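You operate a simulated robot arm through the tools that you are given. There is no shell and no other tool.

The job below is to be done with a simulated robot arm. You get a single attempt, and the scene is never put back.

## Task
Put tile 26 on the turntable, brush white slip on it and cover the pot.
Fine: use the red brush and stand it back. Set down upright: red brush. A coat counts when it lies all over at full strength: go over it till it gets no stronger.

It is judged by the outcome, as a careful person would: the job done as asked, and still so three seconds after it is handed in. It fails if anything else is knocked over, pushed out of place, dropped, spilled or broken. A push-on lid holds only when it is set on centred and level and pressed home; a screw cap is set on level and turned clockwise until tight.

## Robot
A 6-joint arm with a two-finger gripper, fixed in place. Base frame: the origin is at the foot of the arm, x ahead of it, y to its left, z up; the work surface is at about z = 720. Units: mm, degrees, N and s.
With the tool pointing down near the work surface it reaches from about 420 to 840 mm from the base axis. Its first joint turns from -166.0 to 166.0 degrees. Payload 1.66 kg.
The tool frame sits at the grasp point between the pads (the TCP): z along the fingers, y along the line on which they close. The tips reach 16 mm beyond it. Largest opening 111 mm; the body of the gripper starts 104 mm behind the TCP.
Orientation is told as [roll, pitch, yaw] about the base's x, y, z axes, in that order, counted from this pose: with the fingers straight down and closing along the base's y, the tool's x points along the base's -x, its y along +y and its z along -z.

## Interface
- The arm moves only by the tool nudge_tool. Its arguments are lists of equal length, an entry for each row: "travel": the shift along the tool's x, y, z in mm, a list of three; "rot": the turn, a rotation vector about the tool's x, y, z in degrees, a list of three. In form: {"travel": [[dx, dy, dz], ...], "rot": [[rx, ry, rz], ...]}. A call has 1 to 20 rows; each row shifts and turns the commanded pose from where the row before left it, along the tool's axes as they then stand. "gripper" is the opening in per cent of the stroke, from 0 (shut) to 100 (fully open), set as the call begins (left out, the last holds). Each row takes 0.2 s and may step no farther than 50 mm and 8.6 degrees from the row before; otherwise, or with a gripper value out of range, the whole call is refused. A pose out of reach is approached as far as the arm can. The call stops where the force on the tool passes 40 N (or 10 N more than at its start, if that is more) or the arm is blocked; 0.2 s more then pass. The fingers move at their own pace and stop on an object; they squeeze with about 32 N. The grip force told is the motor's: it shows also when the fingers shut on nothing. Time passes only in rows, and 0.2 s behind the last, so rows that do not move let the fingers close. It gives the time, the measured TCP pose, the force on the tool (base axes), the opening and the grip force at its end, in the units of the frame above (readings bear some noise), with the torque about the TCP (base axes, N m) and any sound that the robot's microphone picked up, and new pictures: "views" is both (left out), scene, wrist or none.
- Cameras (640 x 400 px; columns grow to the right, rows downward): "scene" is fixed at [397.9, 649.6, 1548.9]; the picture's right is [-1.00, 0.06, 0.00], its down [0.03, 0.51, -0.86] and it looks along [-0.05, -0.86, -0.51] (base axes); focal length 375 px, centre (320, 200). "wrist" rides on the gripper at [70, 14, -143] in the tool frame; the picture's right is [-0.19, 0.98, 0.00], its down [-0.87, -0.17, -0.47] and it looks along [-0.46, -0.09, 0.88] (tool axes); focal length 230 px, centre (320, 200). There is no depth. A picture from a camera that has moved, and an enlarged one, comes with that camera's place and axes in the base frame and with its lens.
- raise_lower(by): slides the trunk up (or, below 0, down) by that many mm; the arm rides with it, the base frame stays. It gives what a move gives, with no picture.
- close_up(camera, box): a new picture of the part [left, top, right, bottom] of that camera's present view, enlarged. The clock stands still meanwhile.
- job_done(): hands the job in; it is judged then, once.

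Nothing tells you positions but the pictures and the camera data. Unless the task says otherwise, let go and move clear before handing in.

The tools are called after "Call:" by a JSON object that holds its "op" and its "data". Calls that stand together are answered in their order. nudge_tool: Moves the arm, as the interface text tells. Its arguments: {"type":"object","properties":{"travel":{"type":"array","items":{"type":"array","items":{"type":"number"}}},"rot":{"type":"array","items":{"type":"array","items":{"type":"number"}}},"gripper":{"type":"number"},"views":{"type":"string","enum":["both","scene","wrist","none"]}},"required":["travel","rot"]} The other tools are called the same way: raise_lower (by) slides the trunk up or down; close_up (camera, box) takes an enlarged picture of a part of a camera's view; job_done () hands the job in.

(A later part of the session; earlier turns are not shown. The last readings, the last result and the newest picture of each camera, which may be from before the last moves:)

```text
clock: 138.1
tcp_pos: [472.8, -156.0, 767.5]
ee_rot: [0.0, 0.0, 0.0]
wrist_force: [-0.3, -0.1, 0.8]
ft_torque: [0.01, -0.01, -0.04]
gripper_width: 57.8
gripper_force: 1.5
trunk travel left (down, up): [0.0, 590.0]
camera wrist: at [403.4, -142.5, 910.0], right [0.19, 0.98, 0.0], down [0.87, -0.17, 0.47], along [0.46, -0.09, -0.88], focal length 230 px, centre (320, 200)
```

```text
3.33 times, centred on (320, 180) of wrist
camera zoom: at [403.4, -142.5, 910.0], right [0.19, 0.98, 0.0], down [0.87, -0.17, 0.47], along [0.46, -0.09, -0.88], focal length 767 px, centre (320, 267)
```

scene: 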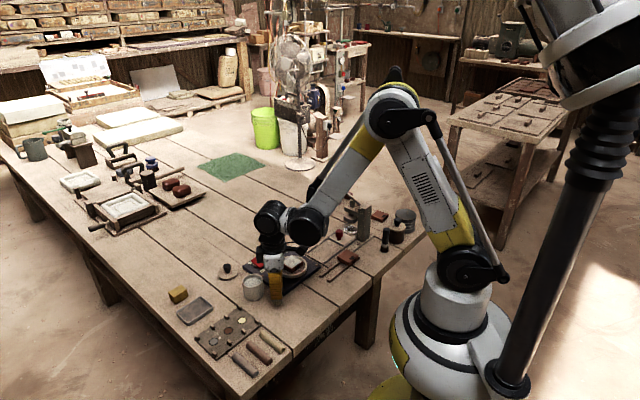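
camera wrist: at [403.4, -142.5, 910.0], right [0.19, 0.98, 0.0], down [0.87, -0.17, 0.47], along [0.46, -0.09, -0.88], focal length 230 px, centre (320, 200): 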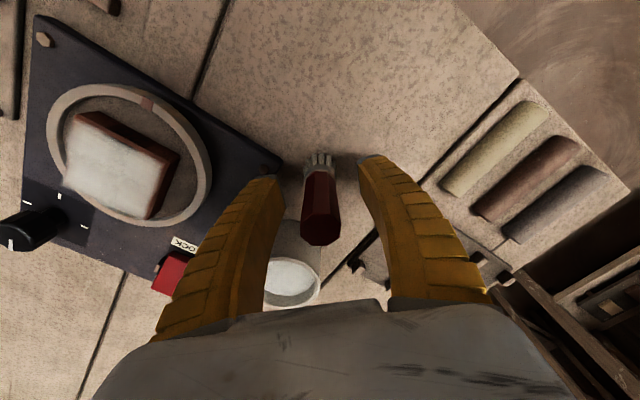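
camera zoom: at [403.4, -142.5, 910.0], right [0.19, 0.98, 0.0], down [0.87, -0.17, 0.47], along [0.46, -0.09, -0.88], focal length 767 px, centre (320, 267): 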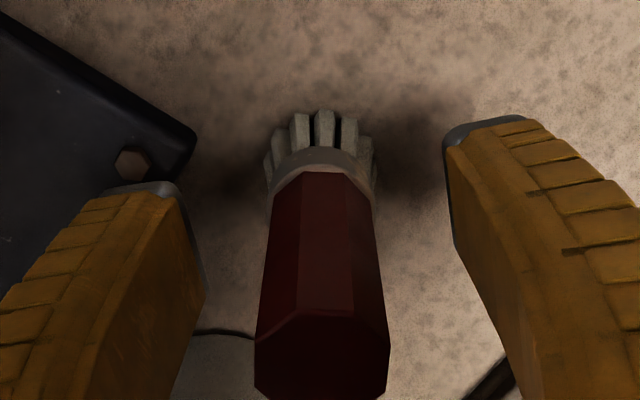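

The brush stands by itself. I rise straight up and head for the lid.

Call:
{"op": "nudge_tool", "data": {"travel": [[0, 0, -20], [0, 0, -30], [0, 0, -40], [0, 0, -20], [0, 0, 0]], "rot": [[0, 0, 0], [0, 0, 0], [0, 0, 0], [0, 0, 0], [0, 0, 0]]}}

Call:
{"op": "close_up", "data": {"camera": "scene", "box": [200, 245, 310, 315]}}

```text
clock: 139.3
tcp_pos: [474.0, -155.4, 877.7]
ee_rot: [0.0, 0.0, -0.1]
wrist_force: [0.8, 0.2, 0.3]
ft_torque: [0.01, -0.03, 0.01]
gripper_width: 57.5
gripper_force: 1.7
trunk travel left (down, up): [0.0, 590.0]
camera wrist: at [404.1, -141.7, 1021.2], right [0.19, 0.98, 0.0], down [0.87, -0.17, 0.47], along [0.46, -0.09, -0.88], focal length 230 px, centre (320, 200)
```

scene: 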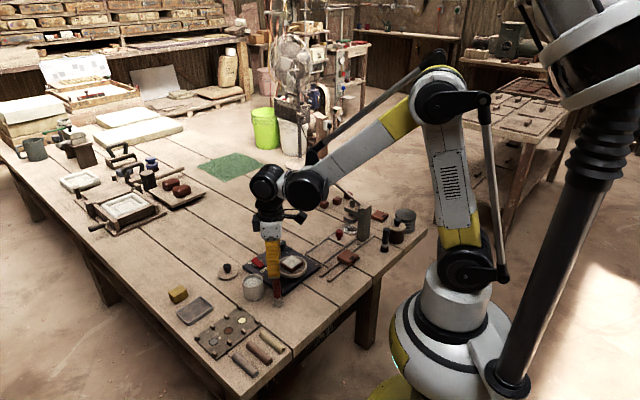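
wrist: 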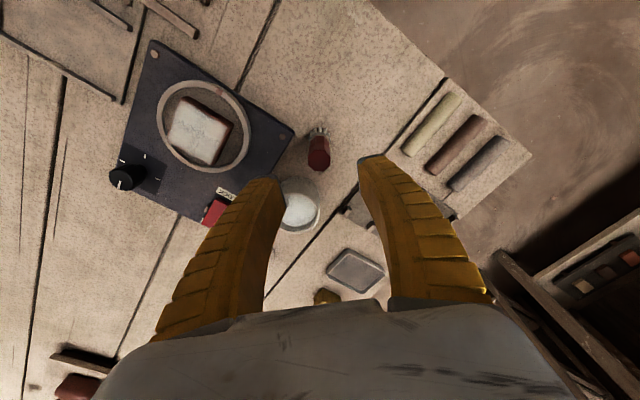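

```text
5.71 times, centred on (255, 280) of scene
camera zoom: at [397.9, 649.6, 1548.9], right [-1.0, 0.06, 0.0], down [0.03, 0.51, -0.86], along [-0.05, -0.86, -0.51], focal length 2143 px, centre (691, -257)
```

zoom: 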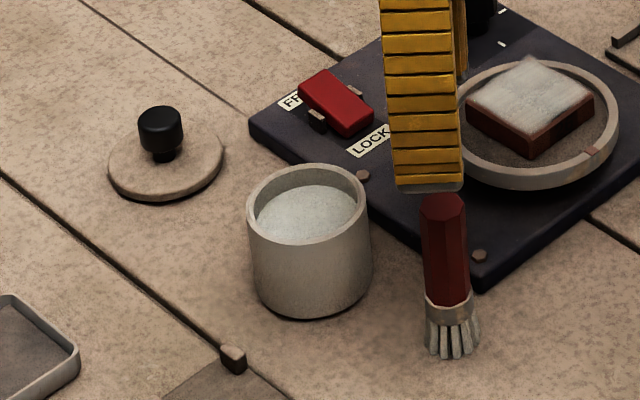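

Brush upright in its place. I move over the lid.

Call:
{"op": "nudge_tool", "data": {"travel": [[-33, -28.3, 0], [-33, -28.3, 0], [-33, -28.3, 0], [-33, -28.3, 0], [-33, -28.3, 0], [0, 0, 30], [0, 0, 0]], "rot": [[0, 0, 0], [0, 0, 0], [0, 0, 0], [0, 0, 0], [0, 0, 0], [0, 0, 0], [0, 0, 0]], "views": "wrist"}}

Call:
{"op": "close_up", "data": {"camera": "wrist", "box": [260, 100, 380, 220]}}

Call:
{"op": "close_up", "data": {"camera": "scene", "box": [205, 235, 265, 295]}}

Call:
{"op": "close_up", "data": {"camera": "scene", "box": [270, 240, 320, 285]}}

```text
clock: 140.9
tcp_pos: [639.7, -295.5, 848.1]
ee_rot: [0.1, 0.0, 0.0]
wrist_force: [-0.3, 0.0, 0.0]
ft_torque: [0.05, 0.0, -0.01]
gripper_width: 57.3
gripper_force: 1.0
trunk travel left (down, up): [0.0, 590.0]
camera wrist: at [568.9, -282.6, 989.8], right [0.19, 0.98, 0.0], down [0.87, -0.17, 0.47], along [0.46, -0.09, -0.88], focal length 230 px, centre (320, 200)
```

wrist: 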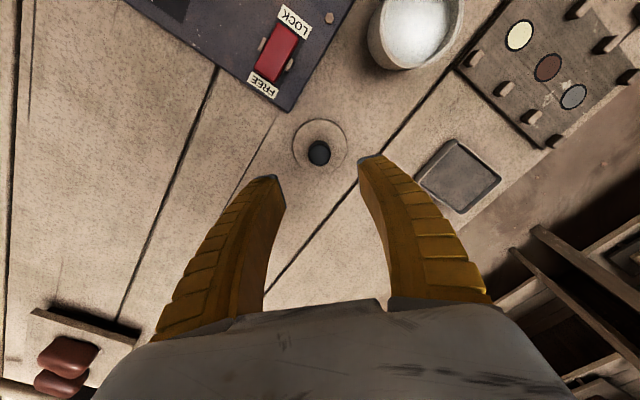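

```text
3.33 times, centred on (320, 160) of wrist
camera zoom: at [568.9, -282.6, 989.8], right [0.19, 0.98, 0.0], down [0.87, -0.17, 0.47], along [0.46, -0.09, -0.88], focal length 767 px, centre (320, 333)
```

zoom: 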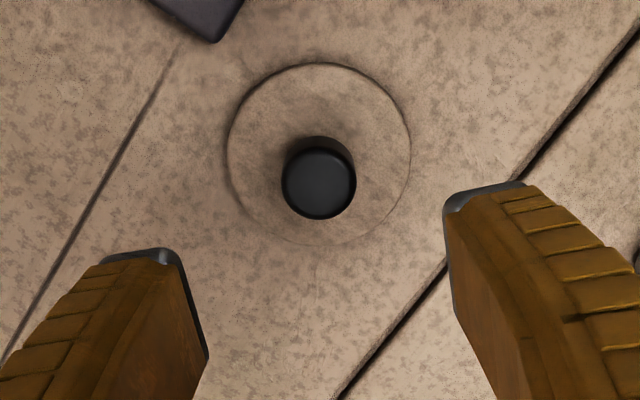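

```text
6.67 times, centred on (235, 265) of scene
camera zoom: at [397.9, 649.6, 1548.9], right [-1.0, 0.06, 0.0], down [0.03, 0.51, -0.86], along [-0.05, -0.86, -0.51], focal length 2501 px, centre (887, -233)
```

zoom: 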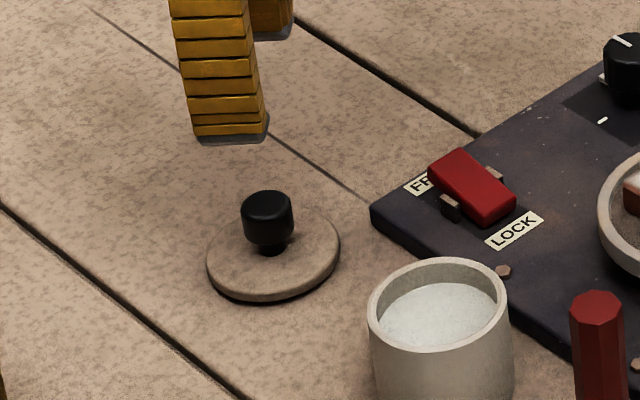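

```text
8.89 times, centred on (295, 262) of scene
camera zoom: at [397.9, 649.6, 1548.9], right [-1.0, 0.06, 0.0], down [0.03, 0.51, -0.86], along [-0.05, -0.86, -0.51], focal length 3334 px, centre (542, -356)
```

zoom: 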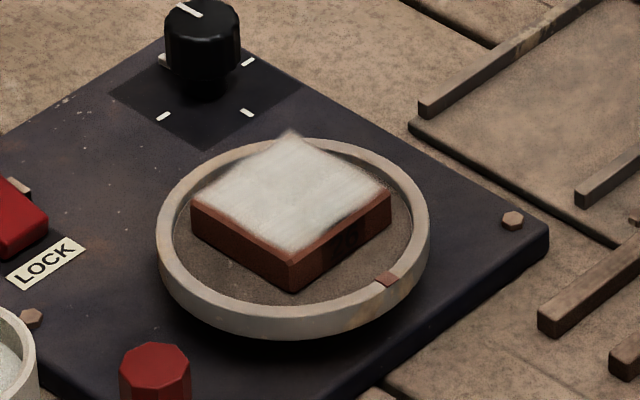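

The TCP is right over the knob. I descend and grip it as before.

Call:
{"op": "nudge_tool", "data": {"travel": [[0, 0, 40], [0, 0, 35], [0, 0, 20], [0, 0, 6.5], [0, 0, 0]], "rot": [[0, 0, 0], [0, 0, 0], [0, 0, 0], [0, 0, 0], [0, 0, 0]], "views": "wrist"}}

Call:
{"op": "close_up", "data": {"camera": "wrist", "box": [250, 120, 400, 240]}}

```text
clock: 142.1
tcp_pos: [639.0, -296.6, 745.5]
ee_rot: [0.1, 0.1, 0.0]
wrist_force: [-0.4, 0.1, -0.7]
ft_torque: [-0.03, -0.01, 0.02]
gripper_width: 57.7
gripper_force: 1.5
trunk travel left (down, up): [0.0, 590.0]
camera wrist: at [569.1, -283.4, 887.8], right [0.19, 0.98, 0.0], down [0.87, -0.17, 0.47], along [0.46, -0.09, -0.88], focal length 230 px, centre (320, 200)
```

wrist: 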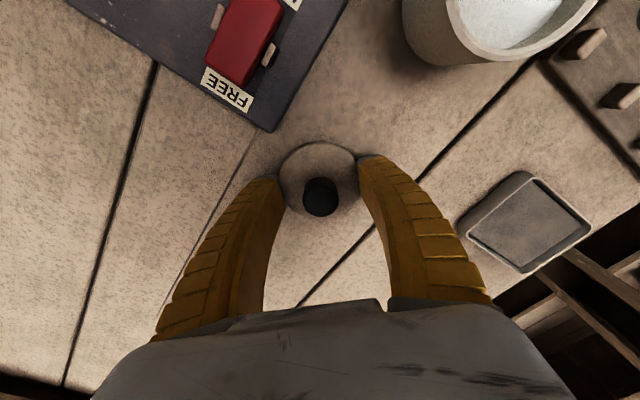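

```text
3.33 times, centred on (325, 180) of wrist
camera zoom: at [569.1, -283.4, 887.8], right [0.19, 0.98, 0.0], down [0.87, -0.17, 0.47], along [0.46, -0.09, -0.88], focal length 767 px, centre (303, 267)
```

zoom: 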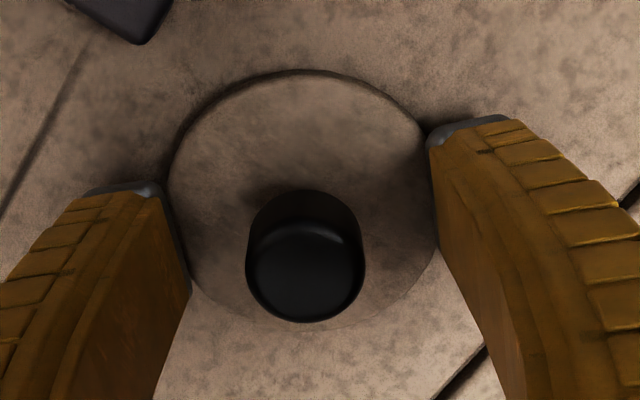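

Call:
{"op": "nudge_tool", "data": {"travel": [[0, 0, 0], [0, 0, 0], [0, 0, 0]], "rot": [[0, 0, 0], [0, 0, 0], [0, 0, 0]], "gripper": 5, "views": "wrist"}}

Call:
{"op": "close_up", "data": {"camera": "wrist", "box": [250, 120, 400, 240]}}

Call:
{"op": "close_up", "data": {"camera": "scene", "box": [205, 245, 245, 285]}}

```text
clock: 142.9
tcp_pos: [638.5, -297.0, 746.6]
ee_rot: [-0.1, 0.0, 0.0]
wrist_force: [0.2, -0.3, 0.0]
ft_torque: [-0.01, 0.0, 0.02]
gripper_width: 16.1
gripper_force: 31.7
trunk travel left (down, up): [0.0, 590.0]
camera wrist: at [569.0, -283.4, 888.0], right [0.19, 0.98, 0.0], down [0.87, -0.17, 0.47], along [0.46, -0.09, -0.88], focal length 230 px, centre (320, 200)
```

wrist: 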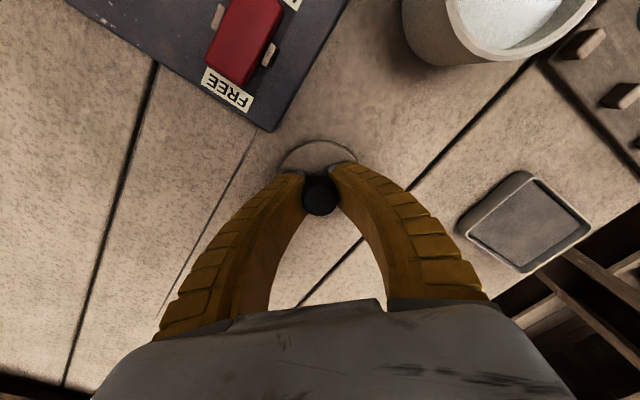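

```text
3.33 times, centred on (325, 180) of wrist
camera zoom: at [569.0, -283.4, 888.0], right [0.19, 0.98, 0.0], down [0.87, -0.17, 0.47], along [0.46, -0.09, -0.88], focal length 767 px, centre (303, 267)
```

zoom: 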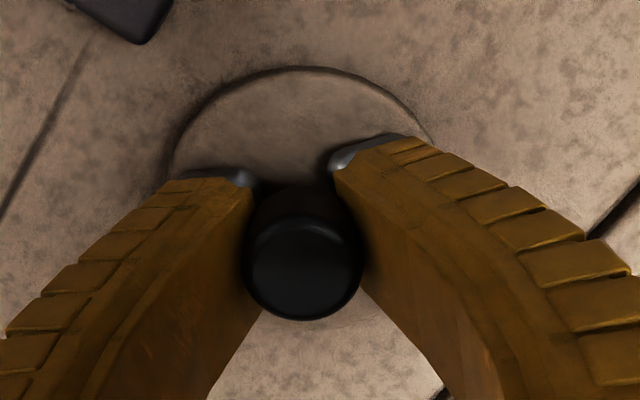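

```text
10.00 times, centred on (225, 265) of scene
camera zoom: at [397.9, 649.6, 1548.9], right [-1.0, 0.06, 0.0], down [0.03, 0.51, -0.86], along [-0.05, -0.86, -0.51], focal length 3751 px, centre (1270, -450)
```

zoom: 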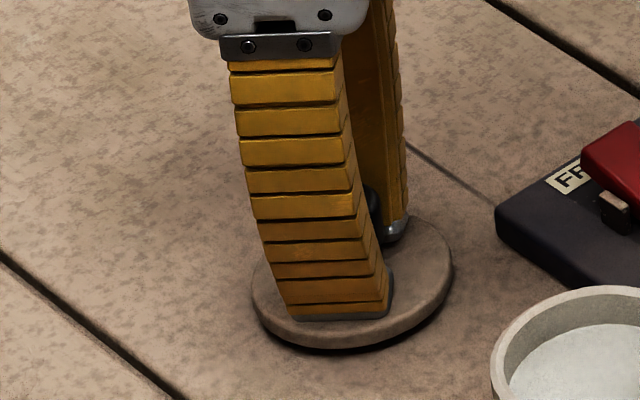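

Lid gripped squarely. I lift and carry it over the pot.

Call:
{"op": "nudge_tool", "data": {"travel": [[0, 0, -15], [0, 0, -40], [0, 0, -45], [30.8, 32, 0], [30.8, 32, 0], [30.8, 32, 0], [0, 0, 0]], "rot": [[0, 0, 0], [0, 0, 0], [0, 0, 0], [0, 0, 0], [0, 0, 0], [0, 0, 0], [0, 0, 0]]}}

Call:
{"op": "close_up", "data": {"camera": "wrist", "box": [250, 90, 390, 230]}}

Call:
{"op": "close_up", "data": {"camera": "scene", "box": [225, 235, 285, 305]}}

```text
clock: 144.5
tcp_pos: [545.3, -199.4, 847.9]
ee_rot: [0.0, 0.0, 0.1]
wrist_force: [-0.2, 0.0, -0.5]
ft_torque: [-0.03, -0.04, -0.04]
gripper_width: 16.2
gripper_force: 32.3
trunk travel left (down, up): [0.0, 590.0]
camera wrist: at [475.5, -186.2, 990.3], right [0.19, 0.98, 0.0], down [0.87, -0.17, 0.47], along [0.46, -0.09, -0.88], focal length 230 px, centre (320, 200)
```

scene: 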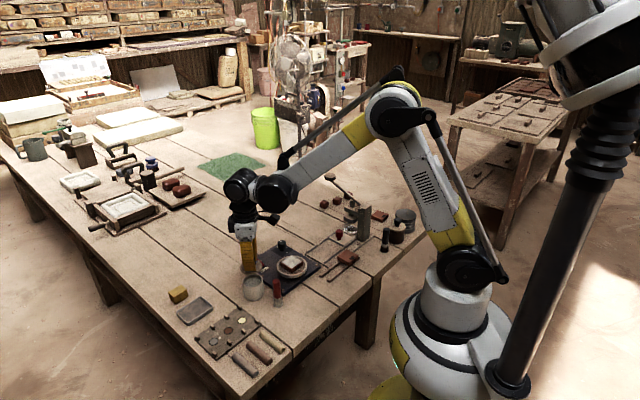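
wrist: 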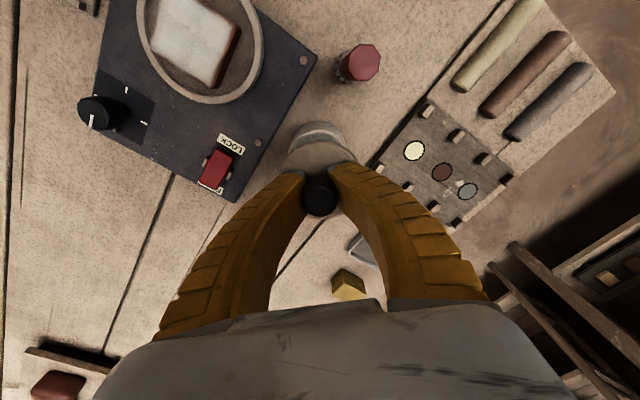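

```text
2.86 times, centred on (320, 160) of wrist
camera zoom: at [475.5, -186.2, 990.3], right [0.19, 0.98, 0.0], down [0.87, -0.17, 0.47], along [0.46, -0.09, -0.88], focal length 657 px, centre (320, 314)
```

zoom: 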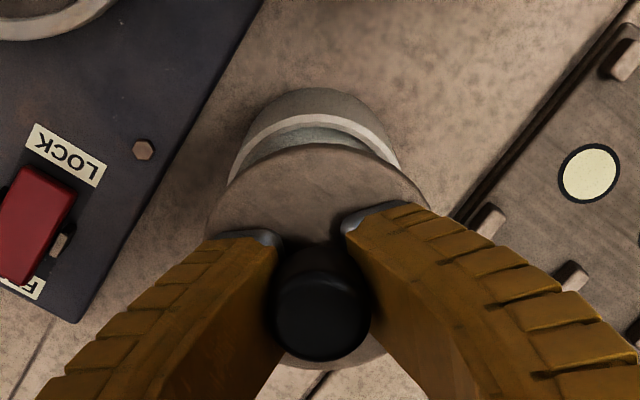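

```text
5.71 times, centred on (255, 270) of scene
camera zoom: at [397.9, 649.6, 1548.9], right [-1.0, 0.06, 0.0], down [0.03, 0.51, -0.86], along [-0.05, -0.86, -0.51], focal length 2143 px, centre (691, -200)
```

zoom: 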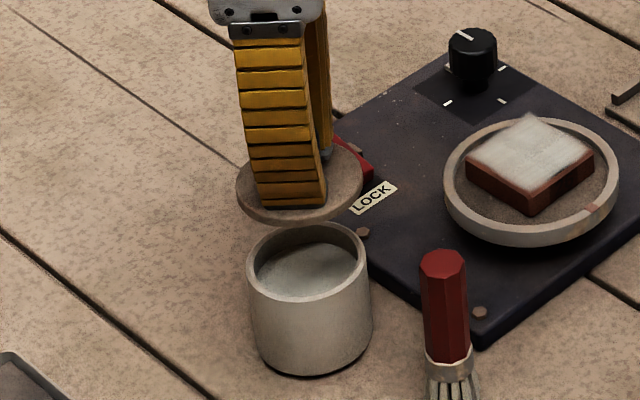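

The lid hovers above the pot; I correct by about (+1.5, −2) mm and lower to just above the rim to check alignment.

Call:
{"op": "nudge_tool", "data": {"travel": [[-1.5, -2, 0], [0, 0, 25], [0, 0, 12], [0, 0, 3], [0, 0, 0]], "rot": [[0, 0, 0], [0, 0, 0], [0, 0, 0], [0, 0, 0], [0, 0, 0]]}}

Call:
{"op": "close_up", "data": {"camera": "wrist", "box": [260, 100, 380, 220]}}

Call:
{"op": "close_up", "data": {"camera": "scene", "box": [235, 250, 275, 305]}}

```text
clock: 145.7
tcp_pos: [548.2, -203.9, 808.2]
ee_rot: [0.0, 0.0, 0.0]
wrist_force: [-1.0, 0.4, -0.4]
ft_torque: [0.01, -0.03, -0.01]
gripper_width: 16.3
gripper_force: 32.0
trunk travel left (down, up): [0.0, 590.0]
camera wrist: at [478.8, -190.1, 949.6], right [0.19, 0.98, 0.0], down [0.87, -0.17, 0.47], along [0.46, -0.09, -0.88], focal length 230 px, centre (320, 200)
```

scene: 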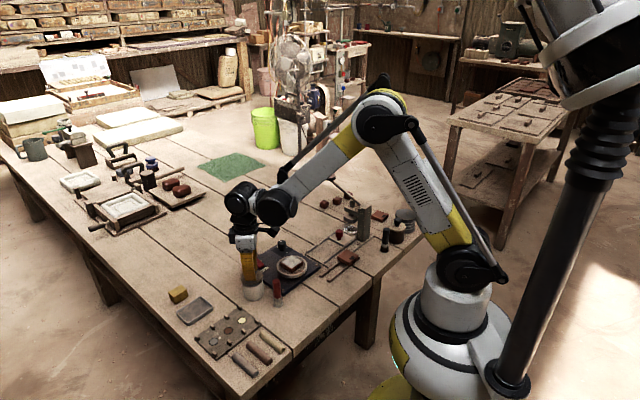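
wrist: 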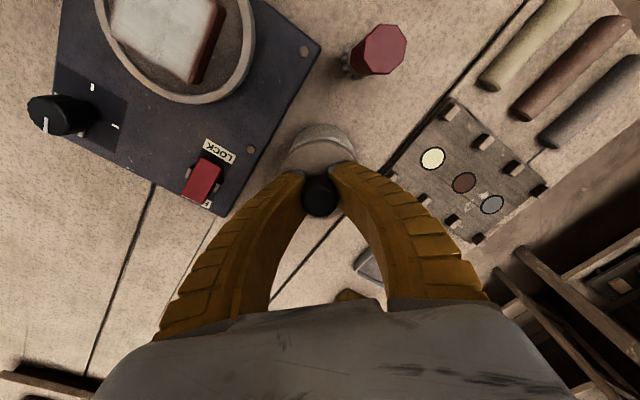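

```text
3.33 times, centred on (320, 160) of wrist
camera zoom: at [478.8, -190.1, 949.6], right [0.19, 0.98, 0.0], down [0.87, -0.17, 0.47], along [0.46, -0.09, -0.88], focal length 767 px, centre (320, 333)
```

zoom: 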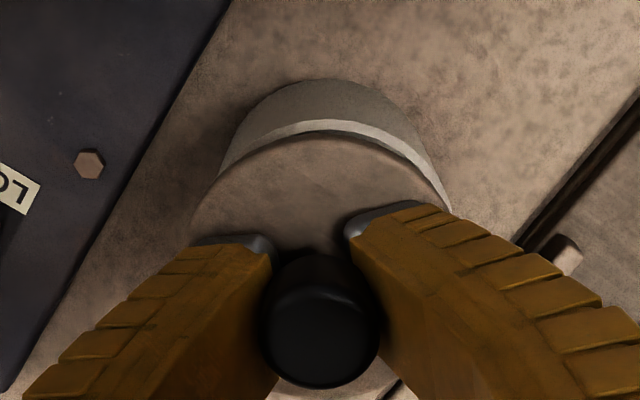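

```text
7.27 times, centred on (255, 278) of scene
camera zoom: at [397.9, 649.6, 1548.9], right [-1.0, 0.06, 0.0], down [0.03, 0.51, -0.86], along [-0.05, -0.86, -0.51], focal length 2728 px, centre (793, -364)
```

zoom: 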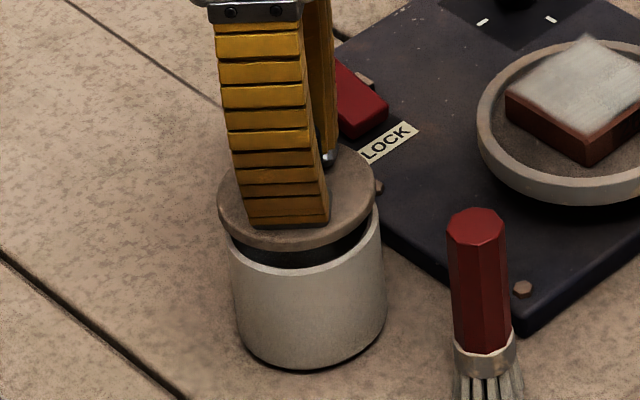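

I compare lid and rim more precisely with larger enlargements.

Call:
{"op": "close_up", "data": {"camera": "wrist", "box": [280, 115, 360, 175]}}

Call:
{"op": "close_up", "data": {"camera": "scene", "box": [240, 265, 272, 305]}}

Call:
{"op": "nudge_tool", "data": {"travel": [[0, 0, 0]], "rot": [[0, 0, 0]], "views": "none"}}

Call:
{"op": "nudge_tool", "data": {"travel": [[0, 0, 0]], "rot": [[0, 0, 0]], "views": "none"}}

Call:
{"op": "nudge_tool", "data": {"travel": [[0, 0, 0]], "rot": [[0, 0, 0]], "views": "none"}}

```text
6.67 times, centred on (320, 145) of wrist
camera zoom: at [478.8, -190.1, 949.6], right [0.19, 0.98, 0.0], down [0.87, -0.17, 0.47], along [0.46, -0.09, -0.88], focal length 1534 px, centre (320, 567)
```

zoom: 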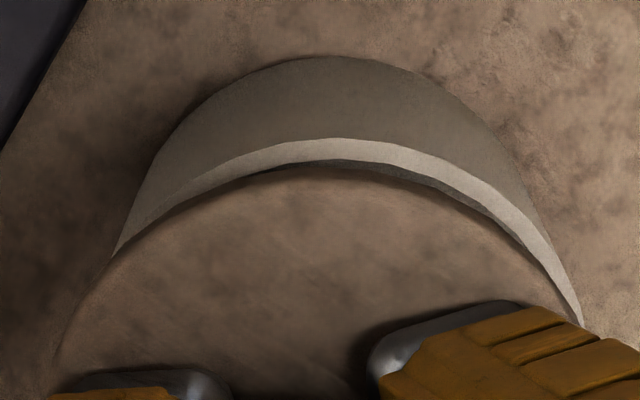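

```text
10.00 times, centred on (256, 285) of scene
camera zoom: at [397.9, 649.6, 1548.9], right [-1.0, 0.06, 0.0], down [0.03, 0.51, -0.86], along [-0.05, -0.86, -0.51], focal length 3751 px, centre (960, -650)
```

zoom: 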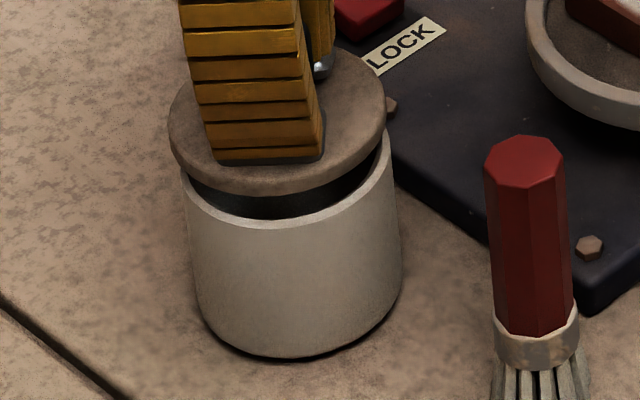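

```text
clock: 146.1
tcp_pos: [549.2, -203.2, 807.6]
ee_rot: [0.0, -0.1, -0.1]
wrist_force: [0.8, 0.1, -1.0]
ft_torque: [-0.01, 0.0, 0.02]
gripper_width: 16.1
gripper_force: 32.0
trunk travel left (down, up): [0.0, 590.0]
```

```text
clock: 146.5
tcp_pos: [548.8, -204.6, 808.4]
ee_rot: [0.0, 0.0, -0.1]
wrist_force: [-0.2, 0.3, -0.4]
ft_torque: [-0.04, -0.01, -0.02]
gripper_width: 15.8
gripper_force: 32.1
trunk travel left (down, up): [0.0, 590.0]
```

```text
clock: 146.9
tcp_pos: [549.3, -204.1, 807.9]
ee_rot: [0.1, -0.1, 0.0]
wrist_force: [-0.3, 0.7, -1.6]
ft_torque: [0.04, 0.0, 0.01]
gripper_width: 15.6
gripper_force: 32.1
trunk travel left (down, up): [0.0, 590.0]
```

The lid is about 2 mm too far toward −y and 1.5 mm too far in +x. I correct and re-check.

Call:
{"op": "nudge_tool", "data": {"travel": [[1.5, 2.3, 0], [0, 0, 3], [0, 0, 0]], "rot": [[0, 0, 0], [0, 0, 0], [0, 0, 0]], "views": "none"}}

Call:
{"op": "close_up", "data": {"camera": "wrist", "box": [280, 115, 360, 175]}}

Call:
{"op": "close_up", "data": {"camera": "scene", "box": [240, 265, 272, 305]}}

Call:
{"op": "nudge_tool", "data": {"travel": [[0, 0, 0]], "rot": [[0, 0, 0]], "views": "none"}}

Call:
{"op": "nudge_tool", "data": {"travel": [[0, 0, 0]], "rot": [[0, 0, 0]], "views": "none"}}

```text
clock: 147.7
tcp_pos: [547.2, -201.7, 803.6]
ee_rot: [0.0, 0.0, 0.1]
wrist_force: [0.2, 0.0, 0.4]
ft_torque: [0.03, 0.03, -0.03]
gripper_width: 15.8
gripper_force: 32.0
trunk travel left (down, up): [0.0, 590.0]
```

```text
6.67 times, centred on (320, 145) of wrist
camera zoom: at [477.3, -187.8, 946.7], right [0.19, 0.98, 0.0], down [0.87, -0.17, 0.47], along [0.46, -0.09, -0.88], focal length 1534 px, centre (320, 567)
```

zoom: 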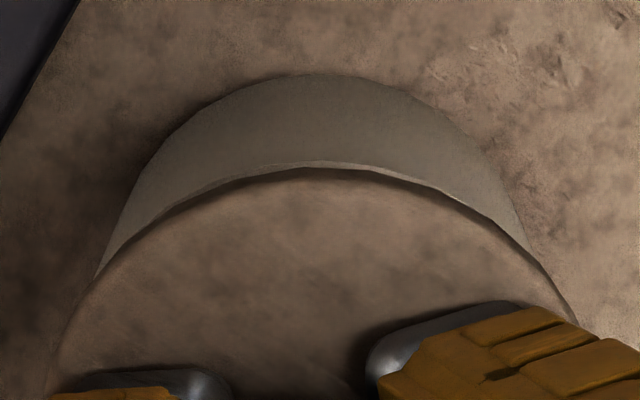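

```text
10.00 times, centred on (256, 285) of scene
camera zoom: at [397.9, 649.6, 1548.9], right [-1.0, 0.06, 0.0], down [0.03, 0.51, -0.86], along [-0.05, -0.86, -0.51], focal length 3751 px, centre (960, -650)
```

zoom: 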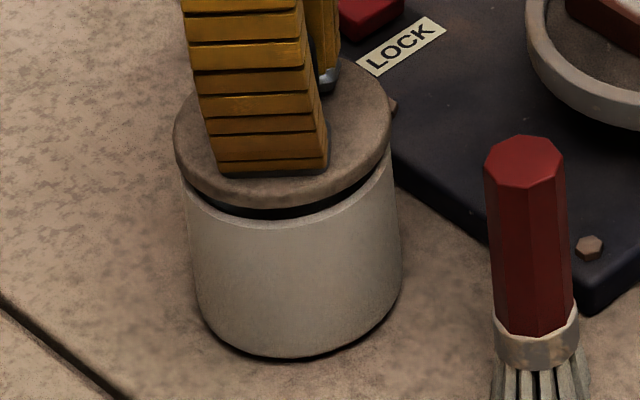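

```text
clock: 148.1
tcp_pos: [547.4, -201.4, 804.1]
ee_rot: [0.1, 0.0, 0.0]
wrist_force: [-0.2, 0.2, 0.0]
ft_torque: [0.03, -0.02, 0.0]
gripper_width: 15.8
gripper_force: 31.5
trunk travel left (down, up): [0.0, 590.0]
```

```text
clock: 148.5
tcp_pos: [547.5, -201.0, 805.1]
ee_rot: [0.0, 0.0, 0.1]
wrist_force: [-0.5, -0.4, -0.2]
ft_torque: [0.0, -0.01, -0.01]
gripper_width: 15.4
gripper_force: 32.0
trunk travel left (down, up): [0.0, 590.0]
```

Now lid and pot are concentric. I lower to contact.

Call:
{"op": "nudge_tool", "data": {"travel": [[0, 0, 2], [0, 0, 0]], "rot": [[0, 0, 0], [0, 0, 0]], "views": "none"}}

Call:
{"op": "nudge_tool", "data": {"travel": [[0, 0, 1.5], [0, 0, 0]], "rot": [[0, 0, 0], [0, 0, 0]], "views": "none"}}

Call:
{"op": "nudge_tool", "data": {"travel": [[0, 0, 1.5], [0, 0, 0]], "rot": [[0, 0, 0], [0, 0, 0]], "views": "none"}}

Call:
{"op": "close_up", "data": {"camera": "scene", "box": [240, 265, 272, 305]}}

```text
clock: 149.1
tcp_pos: [547.5, -200.6, 802.1]
ee_rot: [0.0, 0.0, 0.1]
wrist_force: [0.4, 0.3, 0.3]
ft_torque: [-0.02, -0.03, 0.0]
gripper_width: 15.6
gripper_force: 32.2
trunk travel left (down, up): [0.0, 590.0]
```

```text
clock: 149.7
tcp_pos: [547.3, -200.4, 800.4]
ee_rot: [-0.1, 0.0, 0.0]
wrist_force: [-0.1, -0.7, 0.5]
ft_torque: [0.01, -0.03, 0.0]
gripper_width: 15.6
gripper_force: 31.2
trunk travel left (down, up): [0.0, 590.0]
```

```text
clock: 150.3
tcp_pos: [547.2, -200.8, 798.5]
ee_rot: [0.0, 0.0, 0.1]
wrist_force: [0.1, -0.5, 0.3]
ft_torque: [-0.01, -0.02, 0.02]
gripper_width: 15.4
gripper_force: 31.6
trunk travel left (down, up): [0.0, 590.0]
```

```text
10.00 times, centred on (256, 285) of scene
camera zoom: at [397.9, 649.6, 1548.9], right [-1.0, 0.06, 0.0], down [0.03, 0.51, -0.86], along [-0.05, -0.86, -0.51], focal length 3751 px, centre (960, -650)
```

zoom: 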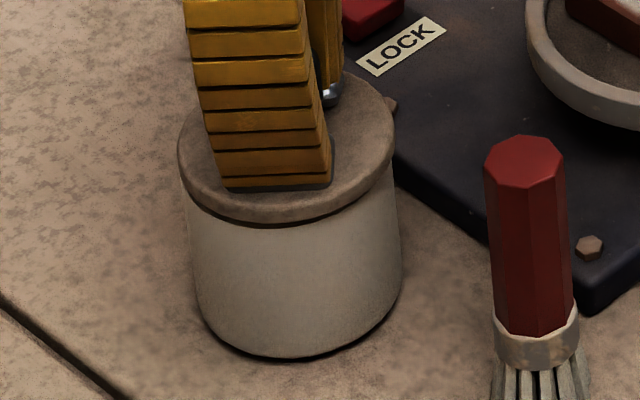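

Call:
{"op": "nudge_tool", "data": {"travel": [[0, 0, 1.2], [0, 0, 0]], "rot": [[0, 0, 0], [0, 0, 0]], "views": "none"}}

Call:
{"op": "nudge_tool", "data": {"travel": [[0, 0, 1.2], [0, 0, 0]], "rot": [[0, 0, 0], [0, 0, 0]], "views": "none"}}

Call:
{"op": "nudge_tool", "data": {"travel": [[0, 0, 1.2], [0, 0, 0]], "rot": [[0, 0, 0], [0, 0, 0]], "views": "none"}}

Call:
{"op": "close_up", "data": {"camera": "scene", "box": [240, 265, 272, 305]}}

```text
clock: 150.9
tcp_pos: [547.4, -200.6, 797.8]
ee_rot: [0.1, 0.0, 0.0]
wrist_force: [-0.9, -0.9, -0.2]
ft_torque: [-0.01, 0.0, 0.0]
gripper_width: 15.7
gripper_force: 31.9
trunk travel left (down, up): [0.0, 590.0]
```

```text
clock: 151.5
tcp_pos: [547.1, -200.9, 794.7]
ee_rot: [0.0, 0.0, 0.0]
wrist_force: [-0.5, 0.6, -0.3]
ft_torque: [0.0, 0.01, -0.01]
gripper_width: 15.8
gripper_force: 32.5
trunk travel left (down, up): [0.0, 590.0]
```

```text
clock: 152.1
tcp_pos: [546.9, -200.9, 795.9]
ee_rot: [0.0, -0.1, 0.0]
wrist_force: [7.3, -5.3, 11.7]
ft_torque: [-0.15, -0.24, -0.02]
gripper_width: 15.4
gripper_force: 31.9
trunk travel left (down, up): [0.0, 590.0]
heard: snap
```

```text
10.00 times, centred on (256, 285) of scene
camera zoom: at [397.9, 649.6, 1548.9], right [-1.0, 0.06, 0.0], down [0.03, 0.51, -0.86], along [-0.05, -0.86, -0.51], focal length 3751 px, centre (960, -650)
```

zoom: 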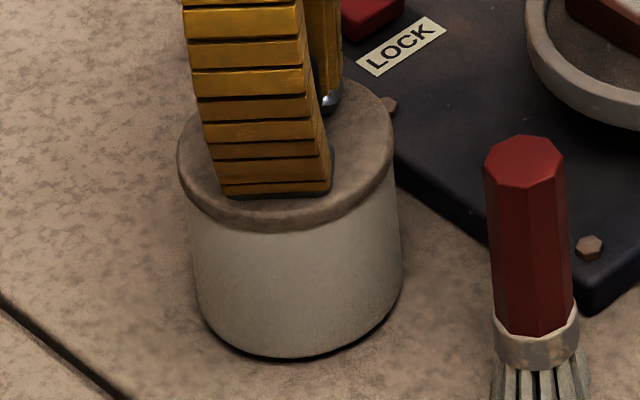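

A snap: the lid has seated. I press a touch more, then release.

Call:
{"op": "nudge_tool", "data": {"travel": [[-0.4, -0.3, 0.6], [0, 0, 0]], "rot": [[0, 0, 0], [0, 0, 0]], "views": "none"}}

Call:
{"op": "nudge_tool", "data": {"travel": [[0, 0, 0], [0, 0, 0]], "rot": [[0, 0, 0], [0, 0, 0]], "gripper": 20, "views": "none"}}

Call:
{"op": "nudge_tool", "data": {"travel": [[0, 0, 0], [0, 0, 0], [0, 0, 0]], "rot": [[0, 0, 0], [0, 0, 0], [0, 0, 0]], "gripper": 50, "views": "wrist"}}

Call:
{"op": "close_up", "data": {"camera": "wrist", "box": [260, 110, 380, 230]}}

Call:
{"op": "close_up", "data": {"camera": "scene", "box": [240, 265, 272, 305]}}

```text
clock: 152.7
tcp_pos: [546.5, -200.8, 794.8]
ee_rot: [0.0, -0.1, 0.0]
wrist_force: [8.9, -5.7, 19.3]
ft_torque: [-0.07, -0.17, -0.03]
gripper_width: 15.6
gripper_force: 32.1
trunk travel left (down, up): [0.0, 590.0]
```

```text
clock: 153.3
tcp_pos: [546.6, -201.1, 794.9]
ee_rot: [0.0, 0.0, 0.0]
wrist_force: [2.2, -4.7, 15.8]
ft_torque: [0.03, -0.06, -0.01]
gripper_width: 22.5
gripper_force: 7.7
trunk travel left (down, up): [0.0, 590.0]
```

```text
clock: 154.1
tcp_pos: [547.1, -199.7, 794.0]
ee_rot: [-0.1, -0.1, 0.0]
wrist_force: [-0.8, 0.2, 12.8]
ft_torque: [-0.42, 0.0, 0.0]
gripper_width: 58.7
gripper_force: 0.1
trunk travel left (down, up): [0.0, 590.0]
camera wrist: at [476.3, -187.2, 937.3], right [0.19, 0.98, 0.0], down [0.87, -0.17, 0.47], along [0.46, -0.09, -0.88], focal length 230 px, centre (320, 200)
```

wrist: 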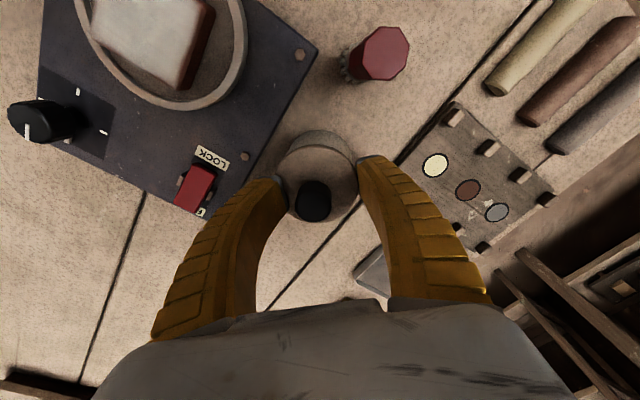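

```text
3.33 times, centred on (320, 170) of wrist
camera zoom: at [476.3, -187.2, 937.3], right [0.19, 0.98, 0.0], down [0.87, -0.17, 0.47], along [0.46, -0.09, -0.88], focal length 767 px, centre (320, 300)
```

zoom: 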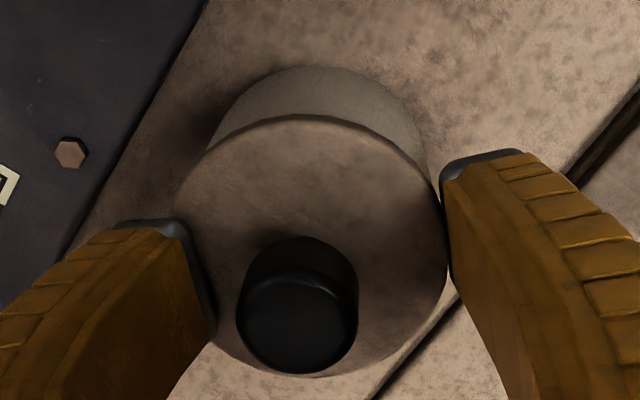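

```text
10.00 times, centred on (256, 285) of scene
camera zoom: at [397.9, 649.6, 1548.9], right [-1.0, 0.06, 0.0], down [0.03, 0.51, -0.86], along [-0.05, -0.86, -0.51], focal length 3751 px, centre (960, -650)
```

zoom: 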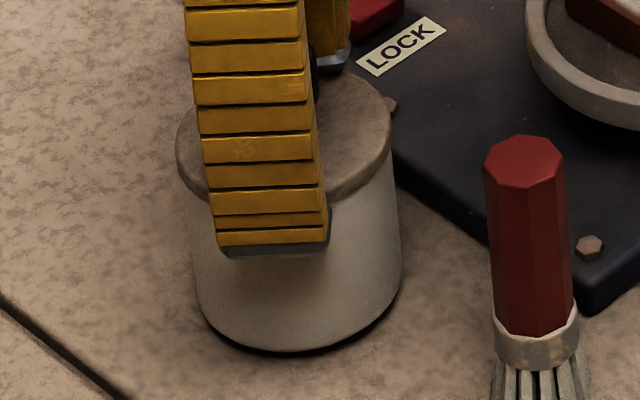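

A fingertip rests on the lid; I rise straight up at once.

Call:
{"op": "nudge_tool", "data": {"travel": [[0, 0, -2], [0, 0, -3], [0, 0, -10], [0, 0, -30], [0, 0, -30], [0, 0, 0]], "rot": [[0, 0, 0], [0, 0, 0], [0, 0, 0], [0, 0, 0], [0, 0, 0], [0, 0, 0]]}}

Call:
{"op": "close_up", "data": {"camera": "wrist", "box": [260, 100, 380, 220]}}

Call:
{"op": "close_up", "data": {"camera": "scene", "box": [236, 260, 276, 305]}}

```text
clock: 155.5
tcp_pos: [545.9, -197.5, 869.4]
ee_rot: [0.0, -0.1, 0.0]
wrist_force: [0.2, -0.5, 0.3]
ft_torque: [0.01, -0.04, 0.03]
gripper_width: 57.8
gripper_force: 1.4
trunk travel left (down, up): [0.0, 590.0]
camera wrist: at [476.3, -185.8, 1010.9], right [0.19, 0.98, 0.0], down [0.87, -0.17, 0.47], along [0.46, -0.09, -0.88], focal length 230 px, centre (320, 200)
```

scene: 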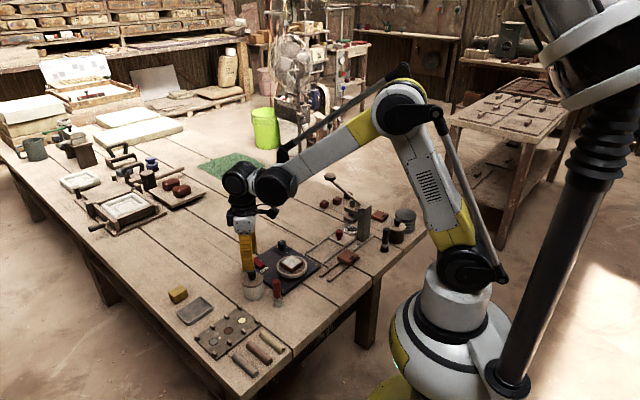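
wrist: 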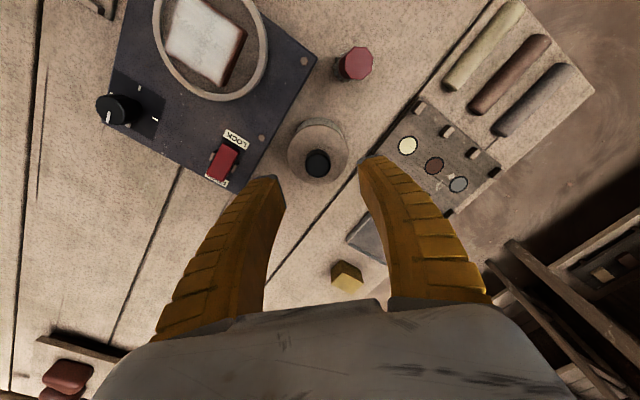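

```text
3.33 times, centred on (320, 160) of wrist
camera zoom: at [476.3, -185.8, 1010.9], right [0.19, 0.98, 0.0], down [0.87, -0.17, 0.47], along [0.46, -0.09, -0.88], focal length 767 px, centre (320, 333)
```

zoom: 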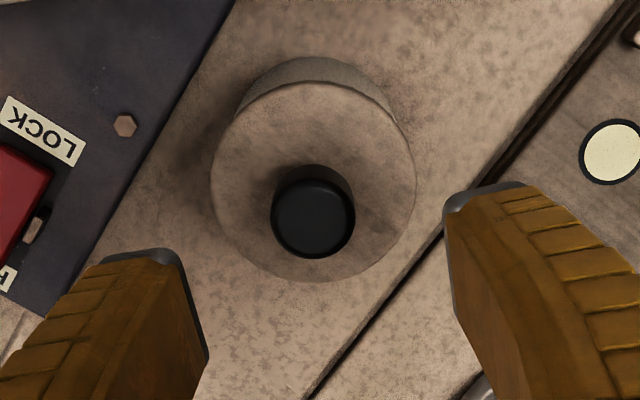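

```text
8.89 times, centred on (256, 282) of scene
camera zoom: at [397.9, 649.6, 1548.9], right [-1.0, 0.06, 0.0], down [0.03, 0.51, -0.86], along [-0.05, -0.86, -0.51], focal length 3334 px, centre (889, -533)
```

zoom: 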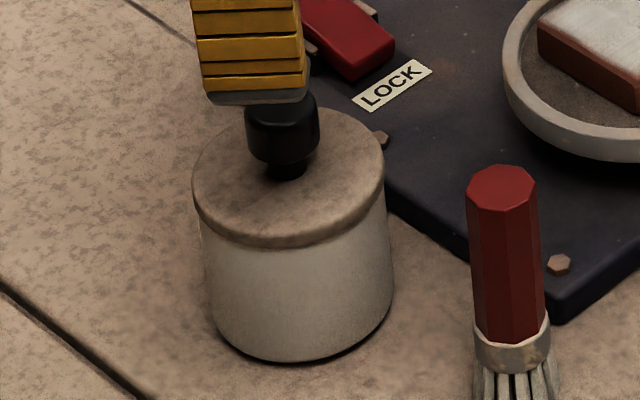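

The lid is on level. I close the fingers and press on the knob top to push it fully home.

Call:
{"op": "nudge_tool", "data": {"travel": [[1.7, -1.2, 0], [0, 0, 0], [0, 0, 20], [0, 0, 15], [0, 0, 4], [0, 0, 0]], "rot": [[0, 0, 0], [0, 0, 0], [0, 0, 0], [0, 0, 0], [0, 0, 0], [0, 0, 0]], "gripper": 0, "views": "wrist"}}

Call:
{"op": "close_up", "data": {"camera": "scene", "box": [236, 260, 276, 305]}}

Call:
{"op": "close_up", "data": {"camera": "wrist", "box": [260, 100, 380, 220]}}

```text
clock: 156.9
tcp_pos: [545.0, -202.3, 831.6]
ee_rot: [0.0, 0.0, 0.0]
wrist_force: [0.6, 0.4, 0.0]
ft_torque: [0.02, -0.02, 0.0]
gripper_width: 0.0
gripper_force: 28.6
trunk travel left (down, up): [0.0, 590.0]
camera wrist: at [475.0, -188.7, 972.8], right [0.19, 0.98, 0.0], down [0.87, -0.17, 0.47], along [0.46, -0.09, -0.88], focal length 230 px, centre (320, 200)
```

wrist: 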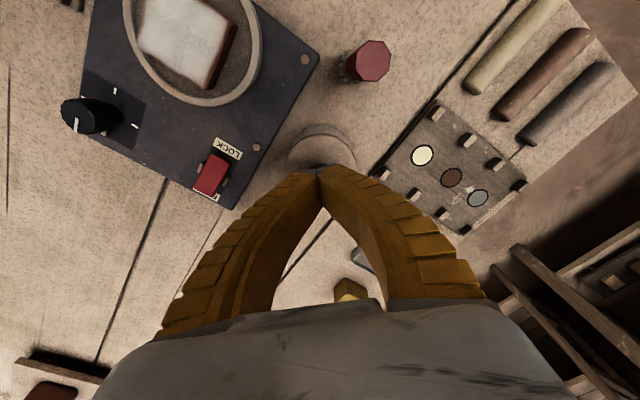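

```text
8.89 times, centred on (256, 282) of scene
camera zoom: at [397.9, 649.6, 1548.9], right [-1.0, 0.06, 0.0], down [0.03, 0.51, -0.86], along [-0.05, -0.86, -0.51], focal length 3334 px, centre (889, -533)
```

zoom: 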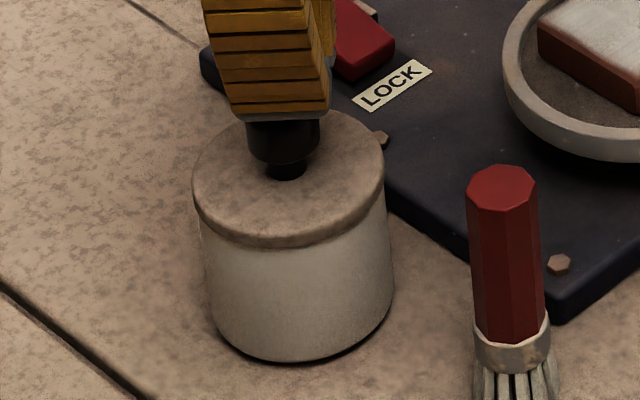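

```text
3.33 times, centred on (320, 160) of wrist
camera zoom: at [475.0, -188.7, 972.8], right [0.19, 0.98, 0.0], down [0.87, -0.17, 0.47], along [0.46, -0.09, -0.88], focal length 767 px, centre (320, 333)
```

zoom: 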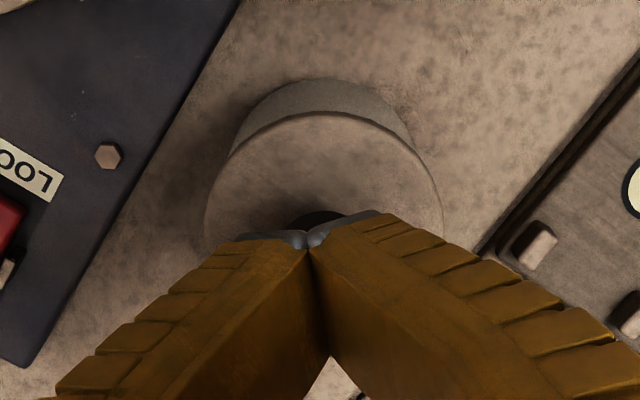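

Call:
{"op": "nudge_tool", "data": {"travel": [[0, 0, 2], [0, 0, 2], [0, 0, 0]], "rot": [[0, 0, 0], [0, 0, 0], [0, 0, 0]], "views": "none"}}

Call:
{"op": "nudge_tool", "data": {"travel": [[0, 0, 1.5], [0, 0, 0]], "rot": [[0, 0, 0], [0, 0, 0]], "views": "none"}}

Call:
{"op": "nudge_tool", "data": {"travel": [[0, 0, 1.5], [0, 0, 0]], "rot": [[0, 0, 0], [0, 0, 0]], "views": "none"}}

```text
clock: 157.7
tcp_pos: [544.9, -201.1, 825.9]
ee_rot: [0.0, 0.0, 0.0]
wrist_force: [0.2, 0.2, 0.2]
ft_torque: [0.0, 0.01, 0.03]
gripper_width: 0.0
gripper_force: 28.4
trunk travel left (down, up): [0.0, 590.0]
```

```text
clock: 158.3
tcp_pos: [546.1, -202.0, 824.2]
ee_rot: [0.0, 0.0, 0.1]
wrist_force: [-0.2, 0.0, 0.0]
ft_torque: [0.02, -0.02, 0.02]
gripper_width: 0.0
gripper_force: 28.3
trunk travel left (down, up): [0.0, 590.0]
```

```text
clock: 158.9
tcp_pos: [545.7, -202.2, 823.4]
ee_rot: [0.1, 0.0, 0.0]
wrist_force: [-1.1, -0.2, 0.0]
ft_torque: [-0.03, -0.02, -0.02]
gripper_width: 0.0
gripper_force: 28.9
trunk travel left (down, up): [0.0, 590.0]
```

Call:
{"op": "nudge_tool", "data": {"travel": [[0, 0, 1.5], [0, 0, 0]], "rot": [[0, 0, 0], [0, 0, 0]], "views": "none"}}

Call:
{"op": "nudge_tool", "data": {"travel": [[0, 0, 1.2], [0, 0, 0]], "rot": [[0, 0, 0], [0, 0, 0]], "views": "none"}}

Call:
{"op": "nudge_tool", "data": {"travel": [[0, 0, 1.2], [0, 0, 0]], "rot": [[0, 0, 0], [0, 0, 0]], "views": "none"}}

Call:
{"op": "close_up", "data": {"camera": "scene", "box": [236, 260, 276, 305]}}

```text
clock: 159.5
tcp_pos: [546.6, -201.4, 822.6]
ee_rot: [0.1, 0.1, 0.0]
wrist_force: [3.1, 0.2, 7.6]
ft_torque: [-0.01, -0.05, 0.0]
gripper_width: 6.0
gripper_force: 28.6
trunk travel left (down, up): [0.0, 590.0]
```

```text
clock: 160.1
tcp_pos: [545.7, -202.1, 820.8]
ee_rot: [-0.1, 0.0, -0.1]
wrist_force: [1.8, -0.9, 14.4]
ft_torque: [0.01, 0.02, 0.0]
gripper_width: 6.1
gripper_force: 28.9
trunk travel left (down, up): [0.0, 590.0]
```

```text
clock: 160.7
tcp_pos: [545.4, -201.8, 820.9]
ee_rot: [0.0, -0.1, 0.0]
wrist_force: [0.1, 0.8, 16.8]
ft_torque: [0.01, -0.01, 0.02]
gripper_width: 6.0
gripper_force: 28.8
trunk travel left (down, up): [0.0, 590.0]
```

```text
8.89 times, centred on (256, 282) of scene
camera zoom: at [397.9, 649.6, 1548.9], right [-1.0, 0.06, 0.0], down [0.03, 0.51, -0.86], along [-0.05, -0.86, -0.51], focal length 3334 px, centre (889, -533)
```

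zoom: 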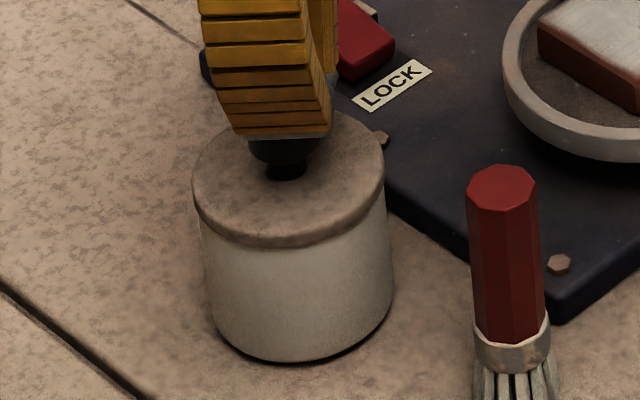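

Call:
{"op": "nudge_tool", "data": {"travel": [[0, 0, 1.2], [0, 0, 0]], "rot": [[0, 0, 0], [0, 0, 0]], "views": "none"}}

Call:
{"op": "nudge_tool", "data": {"travel": [[0, 0, 1.2], [0, 0, 0]], "rot": [[0, 0, 0], [0, 0, 0]], "views": "none"}}

```text
clock: 161.3
tcp_pos: [545.6, -201.8, 818.5]
ee_rot: [-0.1, -0.1, -0.1]
wrist_force: [3.0, 1.2, 18.3]
ft_torque: [0.02, -0.03, 0.02]
gripper_width: 5.9
gripper_force: 29.1
trunk travel left (down, up): [0.0, 590.0]
```

```text
clock: 161.9
tcp_pos: [545.7, -201.6, 817.5]
ee_rot: [0.0, -0.1, 0.0]
wrist_force: [2.3, 0.5, 20.6]
ft_torque: [0.03, -0.1, 0.02]
gripper_width: 6.2
gripper_force: 28.9
trunk travel left (down, up): [0.0, 590.0]
```

Call:
{"op": "close_up", "data": {"camera": "scene", "box": [236, 260, 276, 305]}}

Call:
{"op": "close_up", "data": {"camera": "wrist", "box": [260, 100, 380, 220]}}

```text
8.89 times, centred on (256, 282) of scene
camera zoom: at [397.9, 649.6, 1548.9], right [-1.0, 0.06, 0.0], down [0.03, 0.51, -0.86], along [-0.05, -0.86, -0.51], focal length 3334 px, centre (889, -533)
```

zoom: 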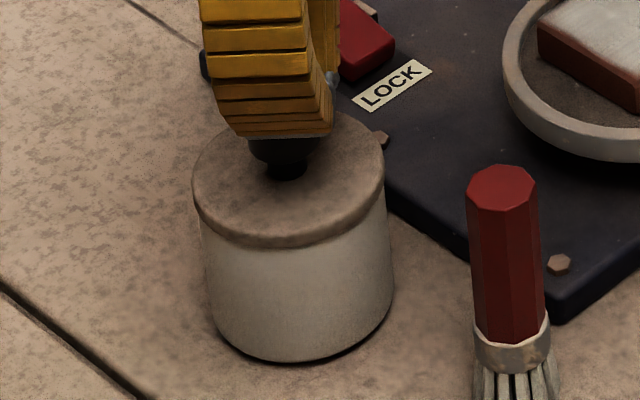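

```text
3.33 times, centred on (320, 160) of wrist
camera zoom: at [474.4, -188.7, 959.9], right [0.19, 0.98, 0.0], down [0.87, -0.17, 0.47], along [0.46, -0.09, -0.88], focal length 767 px, centre (320, 333)
```

zoom: 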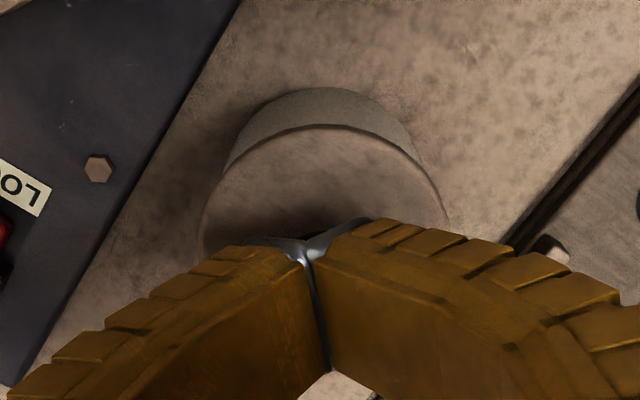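

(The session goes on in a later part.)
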